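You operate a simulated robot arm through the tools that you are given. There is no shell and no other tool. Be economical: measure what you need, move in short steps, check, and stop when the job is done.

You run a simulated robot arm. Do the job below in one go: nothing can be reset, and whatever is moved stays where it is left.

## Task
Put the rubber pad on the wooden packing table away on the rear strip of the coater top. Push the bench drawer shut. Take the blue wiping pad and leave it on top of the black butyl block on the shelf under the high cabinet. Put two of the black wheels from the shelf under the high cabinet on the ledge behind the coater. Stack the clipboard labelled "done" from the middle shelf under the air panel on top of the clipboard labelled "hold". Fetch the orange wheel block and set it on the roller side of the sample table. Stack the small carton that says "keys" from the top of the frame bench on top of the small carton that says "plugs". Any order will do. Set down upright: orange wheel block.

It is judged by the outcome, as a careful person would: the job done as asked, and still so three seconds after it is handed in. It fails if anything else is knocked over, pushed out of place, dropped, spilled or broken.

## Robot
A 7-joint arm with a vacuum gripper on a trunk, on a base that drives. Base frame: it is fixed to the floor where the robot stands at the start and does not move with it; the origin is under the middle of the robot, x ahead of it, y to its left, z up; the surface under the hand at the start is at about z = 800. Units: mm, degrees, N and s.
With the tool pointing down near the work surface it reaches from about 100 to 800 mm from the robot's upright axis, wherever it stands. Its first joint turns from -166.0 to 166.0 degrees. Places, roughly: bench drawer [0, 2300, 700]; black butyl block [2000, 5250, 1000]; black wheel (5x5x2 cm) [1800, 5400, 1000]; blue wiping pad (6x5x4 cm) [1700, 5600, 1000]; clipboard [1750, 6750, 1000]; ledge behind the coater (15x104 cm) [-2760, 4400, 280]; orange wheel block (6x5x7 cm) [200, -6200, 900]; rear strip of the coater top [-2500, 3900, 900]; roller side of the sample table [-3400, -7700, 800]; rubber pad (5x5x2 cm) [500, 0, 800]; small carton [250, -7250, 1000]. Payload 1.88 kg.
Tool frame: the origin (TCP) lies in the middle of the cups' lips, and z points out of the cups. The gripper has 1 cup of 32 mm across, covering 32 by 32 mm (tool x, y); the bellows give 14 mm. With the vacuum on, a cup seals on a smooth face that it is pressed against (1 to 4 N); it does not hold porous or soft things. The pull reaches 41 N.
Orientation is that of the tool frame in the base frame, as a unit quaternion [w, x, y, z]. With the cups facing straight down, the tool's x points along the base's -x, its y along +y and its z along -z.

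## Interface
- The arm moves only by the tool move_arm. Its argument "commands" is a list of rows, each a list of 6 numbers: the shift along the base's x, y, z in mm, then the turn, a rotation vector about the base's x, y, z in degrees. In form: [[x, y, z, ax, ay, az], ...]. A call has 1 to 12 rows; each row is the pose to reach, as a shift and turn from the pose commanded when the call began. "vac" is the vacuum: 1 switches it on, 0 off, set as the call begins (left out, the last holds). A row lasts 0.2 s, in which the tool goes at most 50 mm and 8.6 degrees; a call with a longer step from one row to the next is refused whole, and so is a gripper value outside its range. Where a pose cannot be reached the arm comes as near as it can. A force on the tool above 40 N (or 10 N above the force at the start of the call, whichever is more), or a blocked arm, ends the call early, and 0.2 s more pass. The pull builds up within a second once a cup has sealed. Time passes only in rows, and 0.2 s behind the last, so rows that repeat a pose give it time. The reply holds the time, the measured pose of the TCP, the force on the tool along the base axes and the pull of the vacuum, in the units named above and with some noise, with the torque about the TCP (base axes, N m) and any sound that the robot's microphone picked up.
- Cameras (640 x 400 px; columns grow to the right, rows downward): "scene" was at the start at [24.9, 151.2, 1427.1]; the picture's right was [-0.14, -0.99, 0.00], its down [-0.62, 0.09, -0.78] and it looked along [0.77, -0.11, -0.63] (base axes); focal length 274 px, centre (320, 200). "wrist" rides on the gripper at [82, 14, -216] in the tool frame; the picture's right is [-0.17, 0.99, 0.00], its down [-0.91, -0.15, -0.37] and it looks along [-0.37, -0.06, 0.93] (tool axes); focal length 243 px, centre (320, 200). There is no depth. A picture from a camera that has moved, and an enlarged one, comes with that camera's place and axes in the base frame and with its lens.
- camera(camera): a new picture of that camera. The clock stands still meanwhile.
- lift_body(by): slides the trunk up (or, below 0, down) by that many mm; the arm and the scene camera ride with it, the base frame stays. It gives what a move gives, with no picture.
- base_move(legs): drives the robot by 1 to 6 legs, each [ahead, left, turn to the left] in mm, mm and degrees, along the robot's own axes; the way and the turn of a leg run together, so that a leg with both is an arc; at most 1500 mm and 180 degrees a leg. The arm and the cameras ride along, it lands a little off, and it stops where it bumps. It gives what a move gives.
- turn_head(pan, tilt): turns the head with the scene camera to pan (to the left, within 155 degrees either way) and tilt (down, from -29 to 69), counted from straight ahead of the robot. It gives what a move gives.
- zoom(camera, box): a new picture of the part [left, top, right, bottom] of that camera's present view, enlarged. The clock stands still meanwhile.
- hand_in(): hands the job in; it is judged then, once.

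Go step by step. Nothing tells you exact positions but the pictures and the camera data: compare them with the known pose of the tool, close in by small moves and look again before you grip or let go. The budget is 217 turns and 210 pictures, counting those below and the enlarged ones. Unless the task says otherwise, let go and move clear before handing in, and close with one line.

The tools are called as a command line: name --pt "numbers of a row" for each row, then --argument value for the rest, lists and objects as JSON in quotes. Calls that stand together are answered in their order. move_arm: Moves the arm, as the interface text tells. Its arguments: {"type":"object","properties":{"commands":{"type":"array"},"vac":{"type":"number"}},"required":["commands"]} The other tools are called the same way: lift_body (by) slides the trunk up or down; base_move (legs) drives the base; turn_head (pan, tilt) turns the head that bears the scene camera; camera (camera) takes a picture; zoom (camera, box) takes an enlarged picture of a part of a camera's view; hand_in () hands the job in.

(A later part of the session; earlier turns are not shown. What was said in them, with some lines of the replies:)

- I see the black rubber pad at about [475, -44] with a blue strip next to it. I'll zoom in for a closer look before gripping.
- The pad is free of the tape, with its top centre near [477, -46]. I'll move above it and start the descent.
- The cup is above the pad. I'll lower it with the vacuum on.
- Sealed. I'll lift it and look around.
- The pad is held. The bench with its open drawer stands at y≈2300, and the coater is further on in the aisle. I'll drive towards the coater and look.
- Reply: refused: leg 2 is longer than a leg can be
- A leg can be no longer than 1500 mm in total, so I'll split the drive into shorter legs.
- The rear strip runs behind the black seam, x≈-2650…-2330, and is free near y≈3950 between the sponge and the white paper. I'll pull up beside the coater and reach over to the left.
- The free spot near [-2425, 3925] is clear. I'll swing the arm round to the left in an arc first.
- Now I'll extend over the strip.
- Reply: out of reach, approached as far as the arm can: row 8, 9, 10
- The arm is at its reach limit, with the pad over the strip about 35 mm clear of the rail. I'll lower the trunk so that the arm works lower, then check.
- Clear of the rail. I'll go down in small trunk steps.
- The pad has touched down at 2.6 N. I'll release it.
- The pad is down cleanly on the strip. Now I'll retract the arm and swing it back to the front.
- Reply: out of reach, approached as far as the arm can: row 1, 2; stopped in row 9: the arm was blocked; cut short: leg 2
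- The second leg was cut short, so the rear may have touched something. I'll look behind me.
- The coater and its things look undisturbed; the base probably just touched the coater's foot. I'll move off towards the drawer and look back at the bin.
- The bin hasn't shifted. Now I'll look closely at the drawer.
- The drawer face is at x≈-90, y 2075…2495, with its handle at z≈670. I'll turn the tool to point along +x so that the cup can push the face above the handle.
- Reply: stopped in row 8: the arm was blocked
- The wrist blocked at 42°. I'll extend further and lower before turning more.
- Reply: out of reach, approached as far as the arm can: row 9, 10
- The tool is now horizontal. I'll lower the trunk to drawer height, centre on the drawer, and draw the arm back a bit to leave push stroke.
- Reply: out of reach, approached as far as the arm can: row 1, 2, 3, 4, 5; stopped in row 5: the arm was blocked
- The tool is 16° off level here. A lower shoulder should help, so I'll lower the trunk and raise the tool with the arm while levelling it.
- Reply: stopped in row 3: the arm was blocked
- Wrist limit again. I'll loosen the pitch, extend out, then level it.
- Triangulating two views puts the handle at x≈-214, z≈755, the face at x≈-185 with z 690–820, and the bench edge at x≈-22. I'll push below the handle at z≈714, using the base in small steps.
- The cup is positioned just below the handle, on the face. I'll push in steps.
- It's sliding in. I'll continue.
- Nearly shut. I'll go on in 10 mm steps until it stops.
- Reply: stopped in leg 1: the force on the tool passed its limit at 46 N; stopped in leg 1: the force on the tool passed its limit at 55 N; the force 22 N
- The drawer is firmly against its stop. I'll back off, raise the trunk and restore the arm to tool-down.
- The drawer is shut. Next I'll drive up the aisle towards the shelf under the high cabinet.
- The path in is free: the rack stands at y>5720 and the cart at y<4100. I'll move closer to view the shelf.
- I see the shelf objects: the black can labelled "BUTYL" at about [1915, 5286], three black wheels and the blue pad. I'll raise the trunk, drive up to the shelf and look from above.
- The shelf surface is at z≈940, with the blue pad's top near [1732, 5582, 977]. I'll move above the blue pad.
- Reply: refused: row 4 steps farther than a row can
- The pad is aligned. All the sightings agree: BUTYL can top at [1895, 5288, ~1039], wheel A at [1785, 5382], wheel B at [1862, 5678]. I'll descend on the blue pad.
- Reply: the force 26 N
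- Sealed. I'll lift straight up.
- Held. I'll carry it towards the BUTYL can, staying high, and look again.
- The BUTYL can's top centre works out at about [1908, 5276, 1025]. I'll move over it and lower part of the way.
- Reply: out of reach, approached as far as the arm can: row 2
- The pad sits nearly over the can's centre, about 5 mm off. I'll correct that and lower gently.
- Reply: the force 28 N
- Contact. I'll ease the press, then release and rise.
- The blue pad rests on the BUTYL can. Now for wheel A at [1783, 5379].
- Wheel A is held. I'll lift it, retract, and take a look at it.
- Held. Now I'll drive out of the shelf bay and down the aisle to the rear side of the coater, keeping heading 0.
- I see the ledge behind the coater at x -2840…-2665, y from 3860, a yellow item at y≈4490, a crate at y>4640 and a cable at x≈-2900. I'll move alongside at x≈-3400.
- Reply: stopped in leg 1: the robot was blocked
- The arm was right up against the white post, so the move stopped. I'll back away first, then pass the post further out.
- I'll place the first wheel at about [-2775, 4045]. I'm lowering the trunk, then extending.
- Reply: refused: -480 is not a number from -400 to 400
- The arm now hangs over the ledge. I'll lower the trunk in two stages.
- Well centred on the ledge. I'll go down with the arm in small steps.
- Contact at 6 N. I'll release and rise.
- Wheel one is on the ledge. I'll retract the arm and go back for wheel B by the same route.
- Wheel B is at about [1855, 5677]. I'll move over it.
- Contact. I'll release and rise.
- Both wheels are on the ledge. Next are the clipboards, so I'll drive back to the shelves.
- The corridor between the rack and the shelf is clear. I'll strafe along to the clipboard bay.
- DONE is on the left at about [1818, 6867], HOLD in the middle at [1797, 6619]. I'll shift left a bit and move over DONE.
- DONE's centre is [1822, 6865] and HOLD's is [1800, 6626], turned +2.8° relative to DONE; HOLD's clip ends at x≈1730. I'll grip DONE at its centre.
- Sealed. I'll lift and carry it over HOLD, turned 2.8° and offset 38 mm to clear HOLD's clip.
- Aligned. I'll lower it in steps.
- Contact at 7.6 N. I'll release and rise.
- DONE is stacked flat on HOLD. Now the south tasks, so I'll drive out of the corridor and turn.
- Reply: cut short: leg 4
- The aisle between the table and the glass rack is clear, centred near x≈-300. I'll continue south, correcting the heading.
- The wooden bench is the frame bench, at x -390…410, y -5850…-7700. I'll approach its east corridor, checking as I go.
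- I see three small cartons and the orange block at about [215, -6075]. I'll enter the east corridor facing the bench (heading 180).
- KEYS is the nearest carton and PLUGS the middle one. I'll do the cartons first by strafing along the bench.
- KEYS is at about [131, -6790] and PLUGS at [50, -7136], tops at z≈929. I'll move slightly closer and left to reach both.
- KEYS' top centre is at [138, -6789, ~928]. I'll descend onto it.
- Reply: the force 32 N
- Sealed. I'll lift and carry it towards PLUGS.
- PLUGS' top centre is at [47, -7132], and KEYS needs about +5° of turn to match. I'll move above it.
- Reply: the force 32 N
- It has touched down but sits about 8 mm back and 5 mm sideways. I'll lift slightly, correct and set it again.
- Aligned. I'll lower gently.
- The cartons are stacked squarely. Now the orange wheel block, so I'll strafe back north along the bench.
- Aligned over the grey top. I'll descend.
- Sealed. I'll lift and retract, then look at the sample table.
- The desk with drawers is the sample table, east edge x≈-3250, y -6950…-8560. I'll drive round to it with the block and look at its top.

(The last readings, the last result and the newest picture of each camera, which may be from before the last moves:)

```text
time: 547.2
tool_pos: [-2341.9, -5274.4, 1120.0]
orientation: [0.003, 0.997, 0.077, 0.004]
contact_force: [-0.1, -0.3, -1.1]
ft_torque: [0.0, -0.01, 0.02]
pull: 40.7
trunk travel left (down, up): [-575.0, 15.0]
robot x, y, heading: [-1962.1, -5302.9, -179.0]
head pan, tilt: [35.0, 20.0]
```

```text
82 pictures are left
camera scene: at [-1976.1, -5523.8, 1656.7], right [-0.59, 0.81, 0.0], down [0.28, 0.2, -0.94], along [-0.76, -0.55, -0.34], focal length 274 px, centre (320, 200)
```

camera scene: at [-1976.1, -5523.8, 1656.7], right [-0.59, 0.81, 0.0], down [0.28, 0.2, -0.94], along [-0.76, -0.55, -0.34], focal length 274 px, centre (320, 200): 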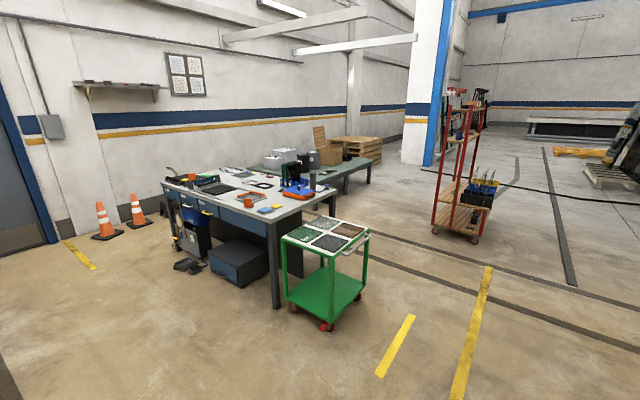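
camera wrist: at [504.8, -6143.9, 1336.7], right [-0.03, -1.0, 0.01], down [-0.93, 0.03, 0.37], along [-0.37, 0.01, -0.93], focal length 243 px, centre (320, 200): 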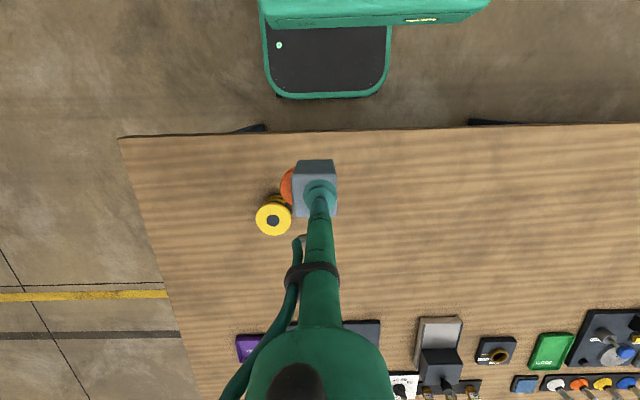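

zoom --camera "scene" --box '[150, 150, 350, 275]'

base_move --legs '[[600, 1100, -1], [0, 1000, 0]]'

turn_head --pan 10 --tilt 35

camera --camera "scene"

```text
3.20 times, centred on (250, 212) of scene
camera zoom: at [-1976.1, -5523.8, 1656.7], right [-0.59, 0.81, 0.0], down [0.28, 0.2, -0.94], along [-0.76, -0.55, -0.34], focal length 878 px, centre (544, 160)
```

zoom: 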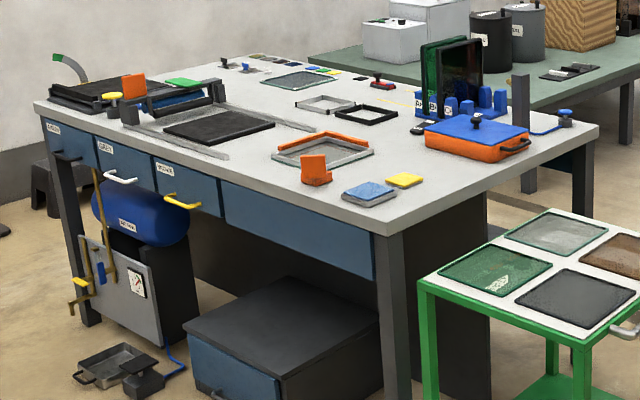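

```text
time: 558.3
tool_pos: [-2965.2, -7371.0, 1119.7]
orientation: [0.003, 0.999, 0.054, 0.004]
contact_force: [0.1, 0.6, -1.5]
ft_torque: [-0.02, 0.04, 0.02]
pull: 40.6
trunk travel left (down, up): [-575.0, 15.0]
robot x, y, heading: [-2588.3, -7420.8, 178.3]
head pan, tilt: [35.0, 20.0]
```

```text
time: 559.2
tool_pos: [-2965.3, -7370.9, 1120.6]
orientation: [0.003, 0.999, 0.054, 0.004]
contact_force: [0.2, -0.4, -1.0]
ft_torque: [-0.03, 0.02, -0.01]
pull: 40.8
trunk travel left (down, up): [-575.0, 15.0]
robot x, y, heading: [-2587.8, -7420.6, 178.3]
head pan, tilt: [10.0, 35.0]
```

```text
80 pictures are left
camera scene: at [-2621.0, -7599.1, 1632.8], right [-0.15, 0.99, 0.0], down [0.57, 0.08, -0.82], along [-0.81, -0.12, -0.57], focal length 274 px, centre (320, 200)
```

scene: 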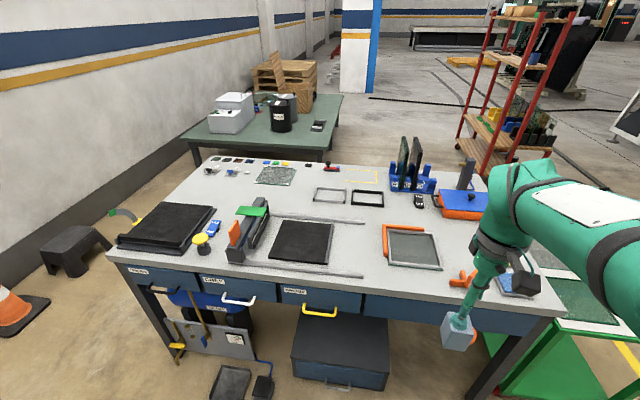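

The front (east) strip of the table holds the roller press. There's a free gap near [-3400, -7490], between the press rails and the orange frame, which I'll view from above. Moving closer.

base_move --legs '[[240, 60, 1.7]]'

camera --camera "wrist"

camera --camera "scene"

```text
time: 561.0
tool_pos: [-3211.8, -7441.9, 1119.2]
orientation: [0.003, 0.997, 0.071, 0.003]
contact_force: [0.2, -0.3, -0.9]
ft_torque: [0.0, -0.01, -0.03]
pull: 40.7
trunk travel left (down, up): [-575.0, 15.0]
robot x, y, heading: [-2834.2, -7472.4, -179.4]
head pan, tilt: [10.0, 35.0]
```

```text
79 pictures are left
camera wrist: at [-3130.1, -7443.7, 1336.7], right [-0.02, -1.0, 0.01], down [-0.93, 0.02, 0.37], along [-0.37, 0.0, -0.93], focal length 243 px, centre (320, 200)
```

wrist: 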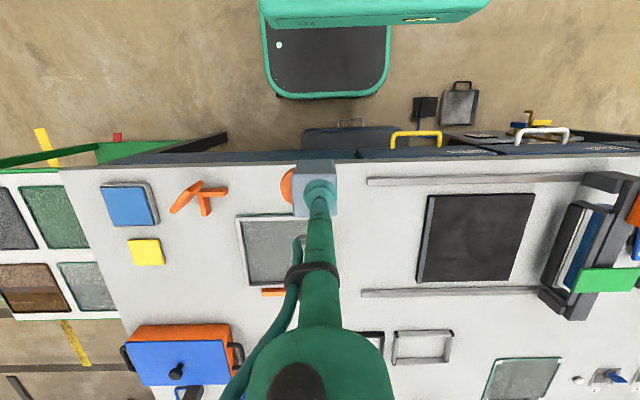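

```text
78 pictures are left
camera scene: at [-2858.7, -7657.4, 1632.8], right [-0.18, 0.98, 0.0], down [0.56, 0.1, -0.82], along [-0.81, -0.15, -0.57], focal length 274 px, centre (320, 200)
```

scene: 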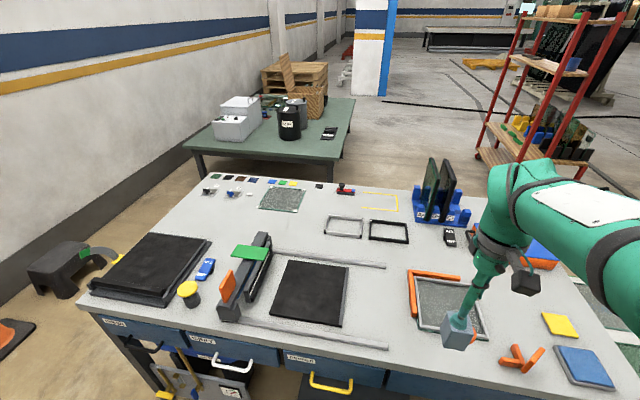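

There's a gap about 110 mm wide, centred at y≈-7497, between the press rails and the orange-edged frame. I'll move over [-3375, -7500] and lower part way.

move_arm --pt "-40 -14 0 0 0 0" --pt "-80 -28 0 0 0 0" --pt "-120 -43 0 0 0 0" --pt "-163 -58 -15 0 0 0" --pt "-163 -58 -55 0 0 0" --pt "-163 -58 -100 0 0 0" --pt "-163 -58 -145 0 0 0" --pt "-163 -58 -145 0 0 0"

camera --camera "wrist"

zoom --camera "scene" --box '[320, 220, 500, 360]'

```text
time: 562.8
tool_pos: [-3374.2, -7500.5, 975.3]
orientation: [0.004, 0.997, 0.071, 0.004]
contact_force: [1.5, 0.7, -1.2]
ft_torque: [0.03, 0.0, 0.03]
pull: 40.9
trunk travel left (down, up): [-575.0, 15.0]
robot x, y, heading: [-2830.2, -7476.9, -179.9]
head pan, tilt: [10.0, 35.0]
```

```text
77 pictures are left
camera wrist: at [-3292.7, -7502.2, 1192.3], right [-0.02, -1.0, 0.01], down [-0.93, 0.02, 0.37], along [-0.37, 0.0, -0.93], focal length 243 px, centre (320, 200)
```

wrist: 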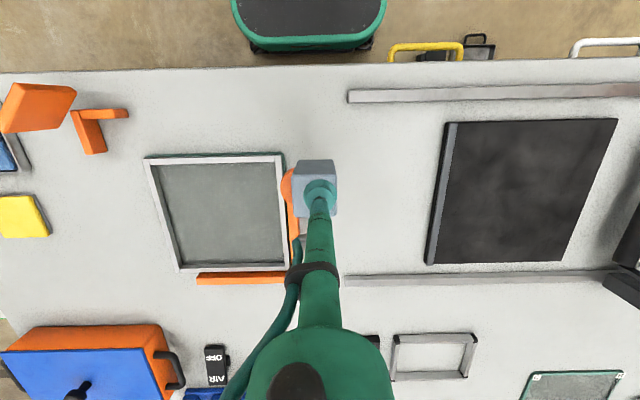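

```text
2.86 times, centred on (410, 290) of scene
camera zoom: at [-2858.8, -7657.4, 1632.8], right [-0.18, 0.98, 0.0], down [0.56, 0.1, -0.82], along [-0.81, -0.15, -0.57], focal length 784 px, centre (63, -57)
```

zoom: 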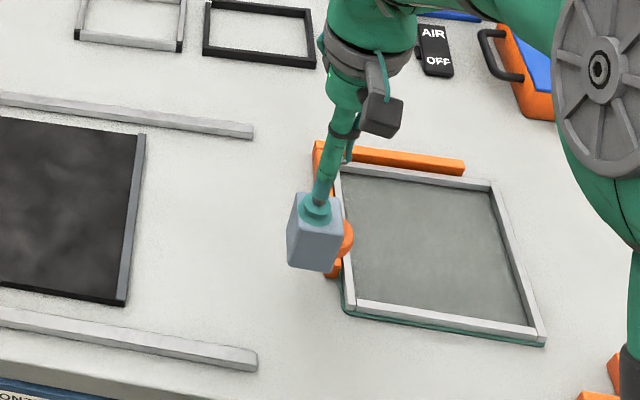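

The orange L-piece narrows the gap further in, so I'll set it at [-3345, -7502], just in front of it, and lower.

move_arm --pt "29 -2 0 0 0 0" --pt "29 -2 -40 0 0 0" --pt "29 -2 -80 0 0 0" --pt "29 -2 -80 0 0 0"

camera --camera "wrist"

zoom --camera "scene" --box '[320, 220, 500, 360]'

```text
time: 563.8
tool_pos: [-3346.7, -7503.7, 900.5]
orientation: [0.003, 0.997, 0.072, 0.0]
contact_force: [1.2, -1.7, 30.6]
ft_torque: [0.15, 0.04, -0.08]
pull: 40.8
trunk travel left (down, up): [-575.0, 15.0]
robot x, y, heading: [-2834.9, -7478.7, -179.8]
head pan, tilt: [10.0, 35.0]
```

```text
75 pictures are left
camera wrist: at [-3263.6, -7504.1, 1115.2], right [-0.02, -1.0, 0.01], down [-0.93, 0.02, 0.37], along [-0.37, 0.0, -0.93], focal length 243 px, centre (320, 200)
```

wrist: 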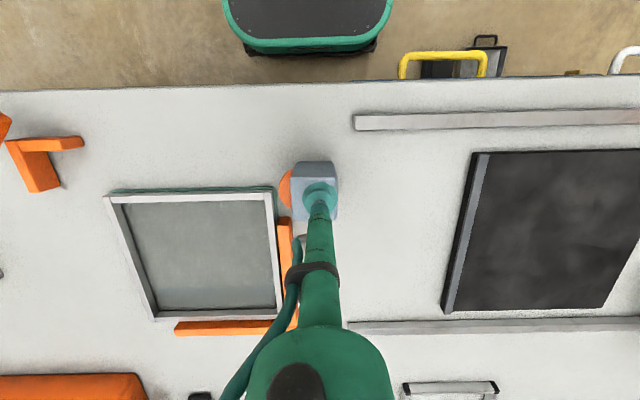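

```text
2.86 times, centred on (410, 290) of scene
camera zoom: at [-2856.2, -7657.5, 1633.3], right [-0.18, 0.98, 0.0], down [0.56, 0.1, -0.82], along [-0.81, -0.15, -0.57], focal length 784 px, centre (63, -57)
```

zoom: 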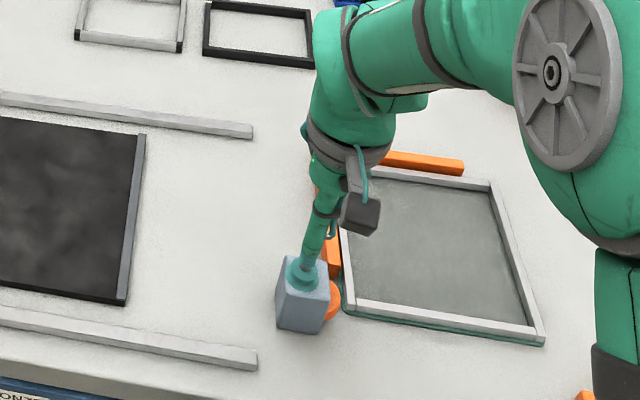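

It touched at z≈900, so the table is at about 830, and the wheel is close to the frame corner. I'll lift a little, shift away from the frame and set it down gently.

move_arm --pt "0 0 10 0 0 0" --pt "0 0 25 0 0 0" --pt "9 -6 25 0 0 0" --pt "9 -6 20 0 0 0" --pt "9 -6 20 0 0 0"

zoom --camera "wrist" --box '[240, 80, 400, 230]'

zoom --camera "scene" --box '[370, 280, 450, 350]'

```text
time: 565.0
tool_pos: [-3336.4, -7507.5, 915.9]
orientation: [0.004, 0.997, 0.072, 0.003]
contact_force: [0.2, 0.3, -1.2]
ft_torque: [-0.02, 0.01, 0.0]
pull: 40.6
trunk travel left (down, up): [-575.0, 15.0]
robot x, y, heading: [-2833.5, -7480.6, -179.8]
head pan, tilt: [10.0, 35.0]
```

```text
2.67 times, centred on (320, 155) of wrist
camera zoom: at [-3255.1, -7509.6, 1132.0], right [-0.02, -1.0, 0.01], down [-0.93, 0.02, 0.37], along [-0.37, 0.0, -0.93], focal length 647 px, centre (320, 320)
```

zoom: 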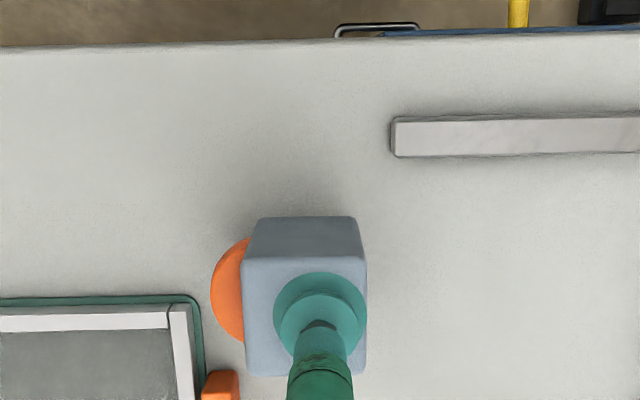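

```text
5.71 times, centred on (410, 315) of scene
camera zoom: at [-2858.6, -7657.3, 1632.8], right [-0.18, 0.98, 0.0], down [0.56, 0.1, -0.82], along [-0.81, -0.15, -0.57], focal length 1568 px, centre (-194, -457)
```

zoom: 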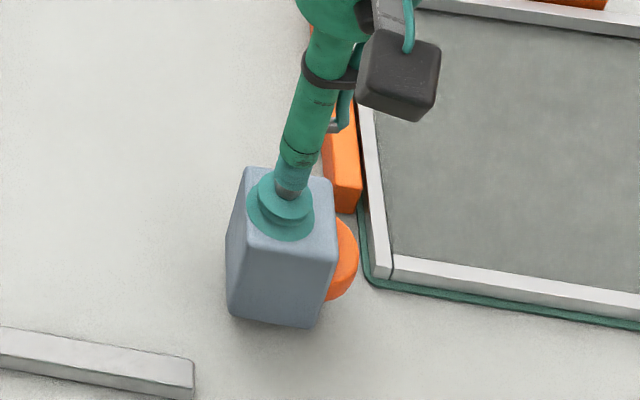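

move_arm --pt "8 -4 0 0 0 0" --pt "8 -4 -6 0 0 0" --pt "8 -4 -10 0 0 0" --pt "8 -4 -10 0 0 0"

move_arm --pt "0 0 -2 0 0 0" --pt "0 0 -4 0 0 0" --pt "0 0 -4 0 0 0"

```text
time: 566.0
tool_pos: [-3328.6, -7512.7, 904.4]
orientation: [0.003, 0.997, 0.072, 0.004]
contact_force: [-0.2, 0.3, -0.9]
ft_torque: [-0.01, 0.01, -0.03]
pull: 40.5
trunk travel left (down, up): [-575.0, 15.0]
robot x, y, heading: [-2833.9, -7473.7, -179.6]
head pan, tilt: [10.0, 35.0]
```

```text
time: 566.8
tool_pos: [-3327.3, -7511.8, 900.5]
orientation: [0.004, 0.997, 0.071, 0.004]
contact_force: [-0.7, 0.1, -1.9]
ft_torque: [0.01, 0.01, -0.02]
pull: 40.9
trunk travel left (down, up): [-575.0, 15.0]
robot x, y, heading: [-2832.4, -7481.7, -179.7]
head pan, tilt: [10.0, 35.0]
```

move_arm --pt "0 0 -1.5 0 0 0" --pt "0 0 -3 0 0 0" --pt "0 0 -3 0 0 0"

zoom --camera "scene" --box '[370, 280, 450, 350]'

zoom --camera "wrist" --box '[240, 80, 400, 230]'

```text
time: 567.6
tool_pos: [-3328.9, -7512.0, 898.8]
orientation: [0.004, 0.997, 0.072, 0.002]
contact_force: [2.8, -2.5, 15.1]
ft_torque: [0.12, 0.1, -0.02]
pull: 40.4
trunk travel left (down, up): [-575.0, 15.0]
robot x, y, heading: [-2834.0, -7481.9, -179.7]
head pan, tilt: [10.0, 35.0]
```

```text
5.71 times, centred on (410, 315) of scene
camera zoom: at [-2857.1, -7657.7, 1633.0], right [-0.18, 0.98, 0.0], down [0.56, 0.1, -0.82], along [-0.81, -0.15, -0.57], focal length 1568 px, centre (-194, -457)
```

zoom: 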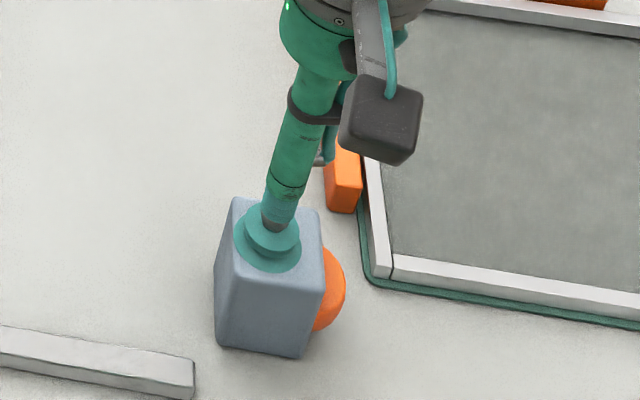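

```text
2.67 times, centred on (320, 155) of wrist
camera zoom: at [-3246.1, -7513.7, 1116.0], right [-0.02, -1.0, 0.01], down [-0.93, 0.02, 0.37], along [-0.37, 0.0, -0.93], focal length 647 px, centre (320, 320)
```

zoom: 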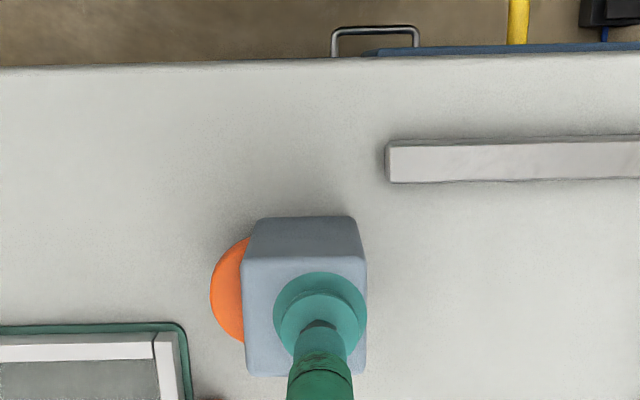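

Clear of everything. I'll release and rise.

move_arm --pt "0 0 1 0 0 0" --pt "0 0 2 0 0 0" --pt "0 0 2 0 0 0"

move_arm --pt "0 0 0 0 0 0" --pt "0 0 0 0 0 0" --pt "0 0 0 0 0 0" --pt "0 0 0 0 0 0" --pt "0 0 0 0 0 0" --vac 0

move_arm --pt "0 0 5 0 0 0" --pt "0 0 20 0 0 0" --pt "0 0 55 0 0 0" --pt "0 0 100 0 0 0" --pt "0 0 145 0 0 0" --pt "30 10 180 0 0 0" --pt "70 30 200 0 0 0" --pt "110 50 205 0 0 0"

camera --camera "scene"

zoom --camera "scene" --box '[350, 260, 470, 350]'

```text
time: 568.4
tool_pos: [-3326.9, -7510.9, 898.6]
orientation: [0.003, 0.997, 0.071, 0.005]
contact_force: [-0.1, 0.5, -0.3]
ft_torque: [0.0, 0.02, -0.02]
pull: 40.4
trunk travel left (down, up): [-575.0, 15.0]
robot x, y, heading: [-2830.1, -7479.9, -179.5]
head pan, tilt: [10.0, 35.0]
```

```text
time: 569.6
tool_pos: [-3328.7, -7512.8, 900.3]
orientation: [0.004, 0.997, 0.071, 0.003]
contact_force: [1.0, -0.5, 3.7]
ft_torque: [0.01, -0.01, 0.0]
pull: 0.0
trunk travel left (down, up): [-575.0, 15.0]
robot x, y, heading: [-2831.5, -7474.5, -179.6]
head pan, tilt: [10.0, 35.0]
```

```text
time: 571.4
tool_pos: [-3217.7, -7462.1, 1104.1]
orientation: [0.003, 0.997, 0.071, 0.004]
contact_force: [-1.2, -0.4, 0.2]
ft_torque: [-0.02, -0.01, 0.0]
pull: 0.1
trunk travel left (down, up): [-575.0, 15.0]
robot x, y, heading: [-2834.4, -7476.3, -179.8]
head pan, tilt: [10.0, 35.0]
```

```text
69 pictures are left
camera scene: at [-2858.2, -7657.4, 1632.8], right [-0.18, 0.98, 0.0], down [0.56, 0.1, -0.82], along [-0.81, -0.15, -0.57], focal length 274 px, centre (320, 200)
```

scene: 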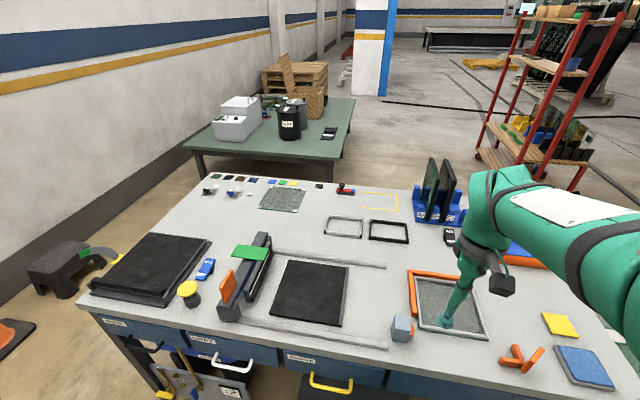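

```text
4.44 times, centred on (410, 305) of scene
camera zoom: at [-2858.2, -7657.4, 1632.8], right [-0.18, 0.98, 0.0], down [0.56, 0.1, -0.82], along [-0.81, -0.15, -0.57], focal length 1220 px, centre (-80, -267)
```

zoom: 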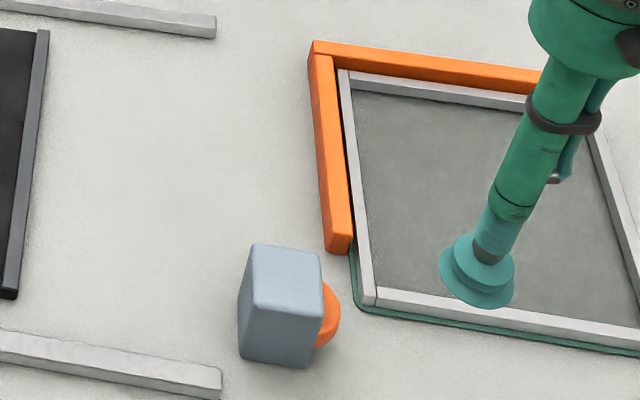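

Everything is in place: the orange block stands upright on the table's roller side, and the arm is clear. I'm handing in.

hand_in

```text
The job is handed in.
```

All seven jobs are done and handed in, with nothing seen knocked over or pushed out of place. I took the "roller side" of the sample table to be its front strip, next to the roller press, and set the orange block there.
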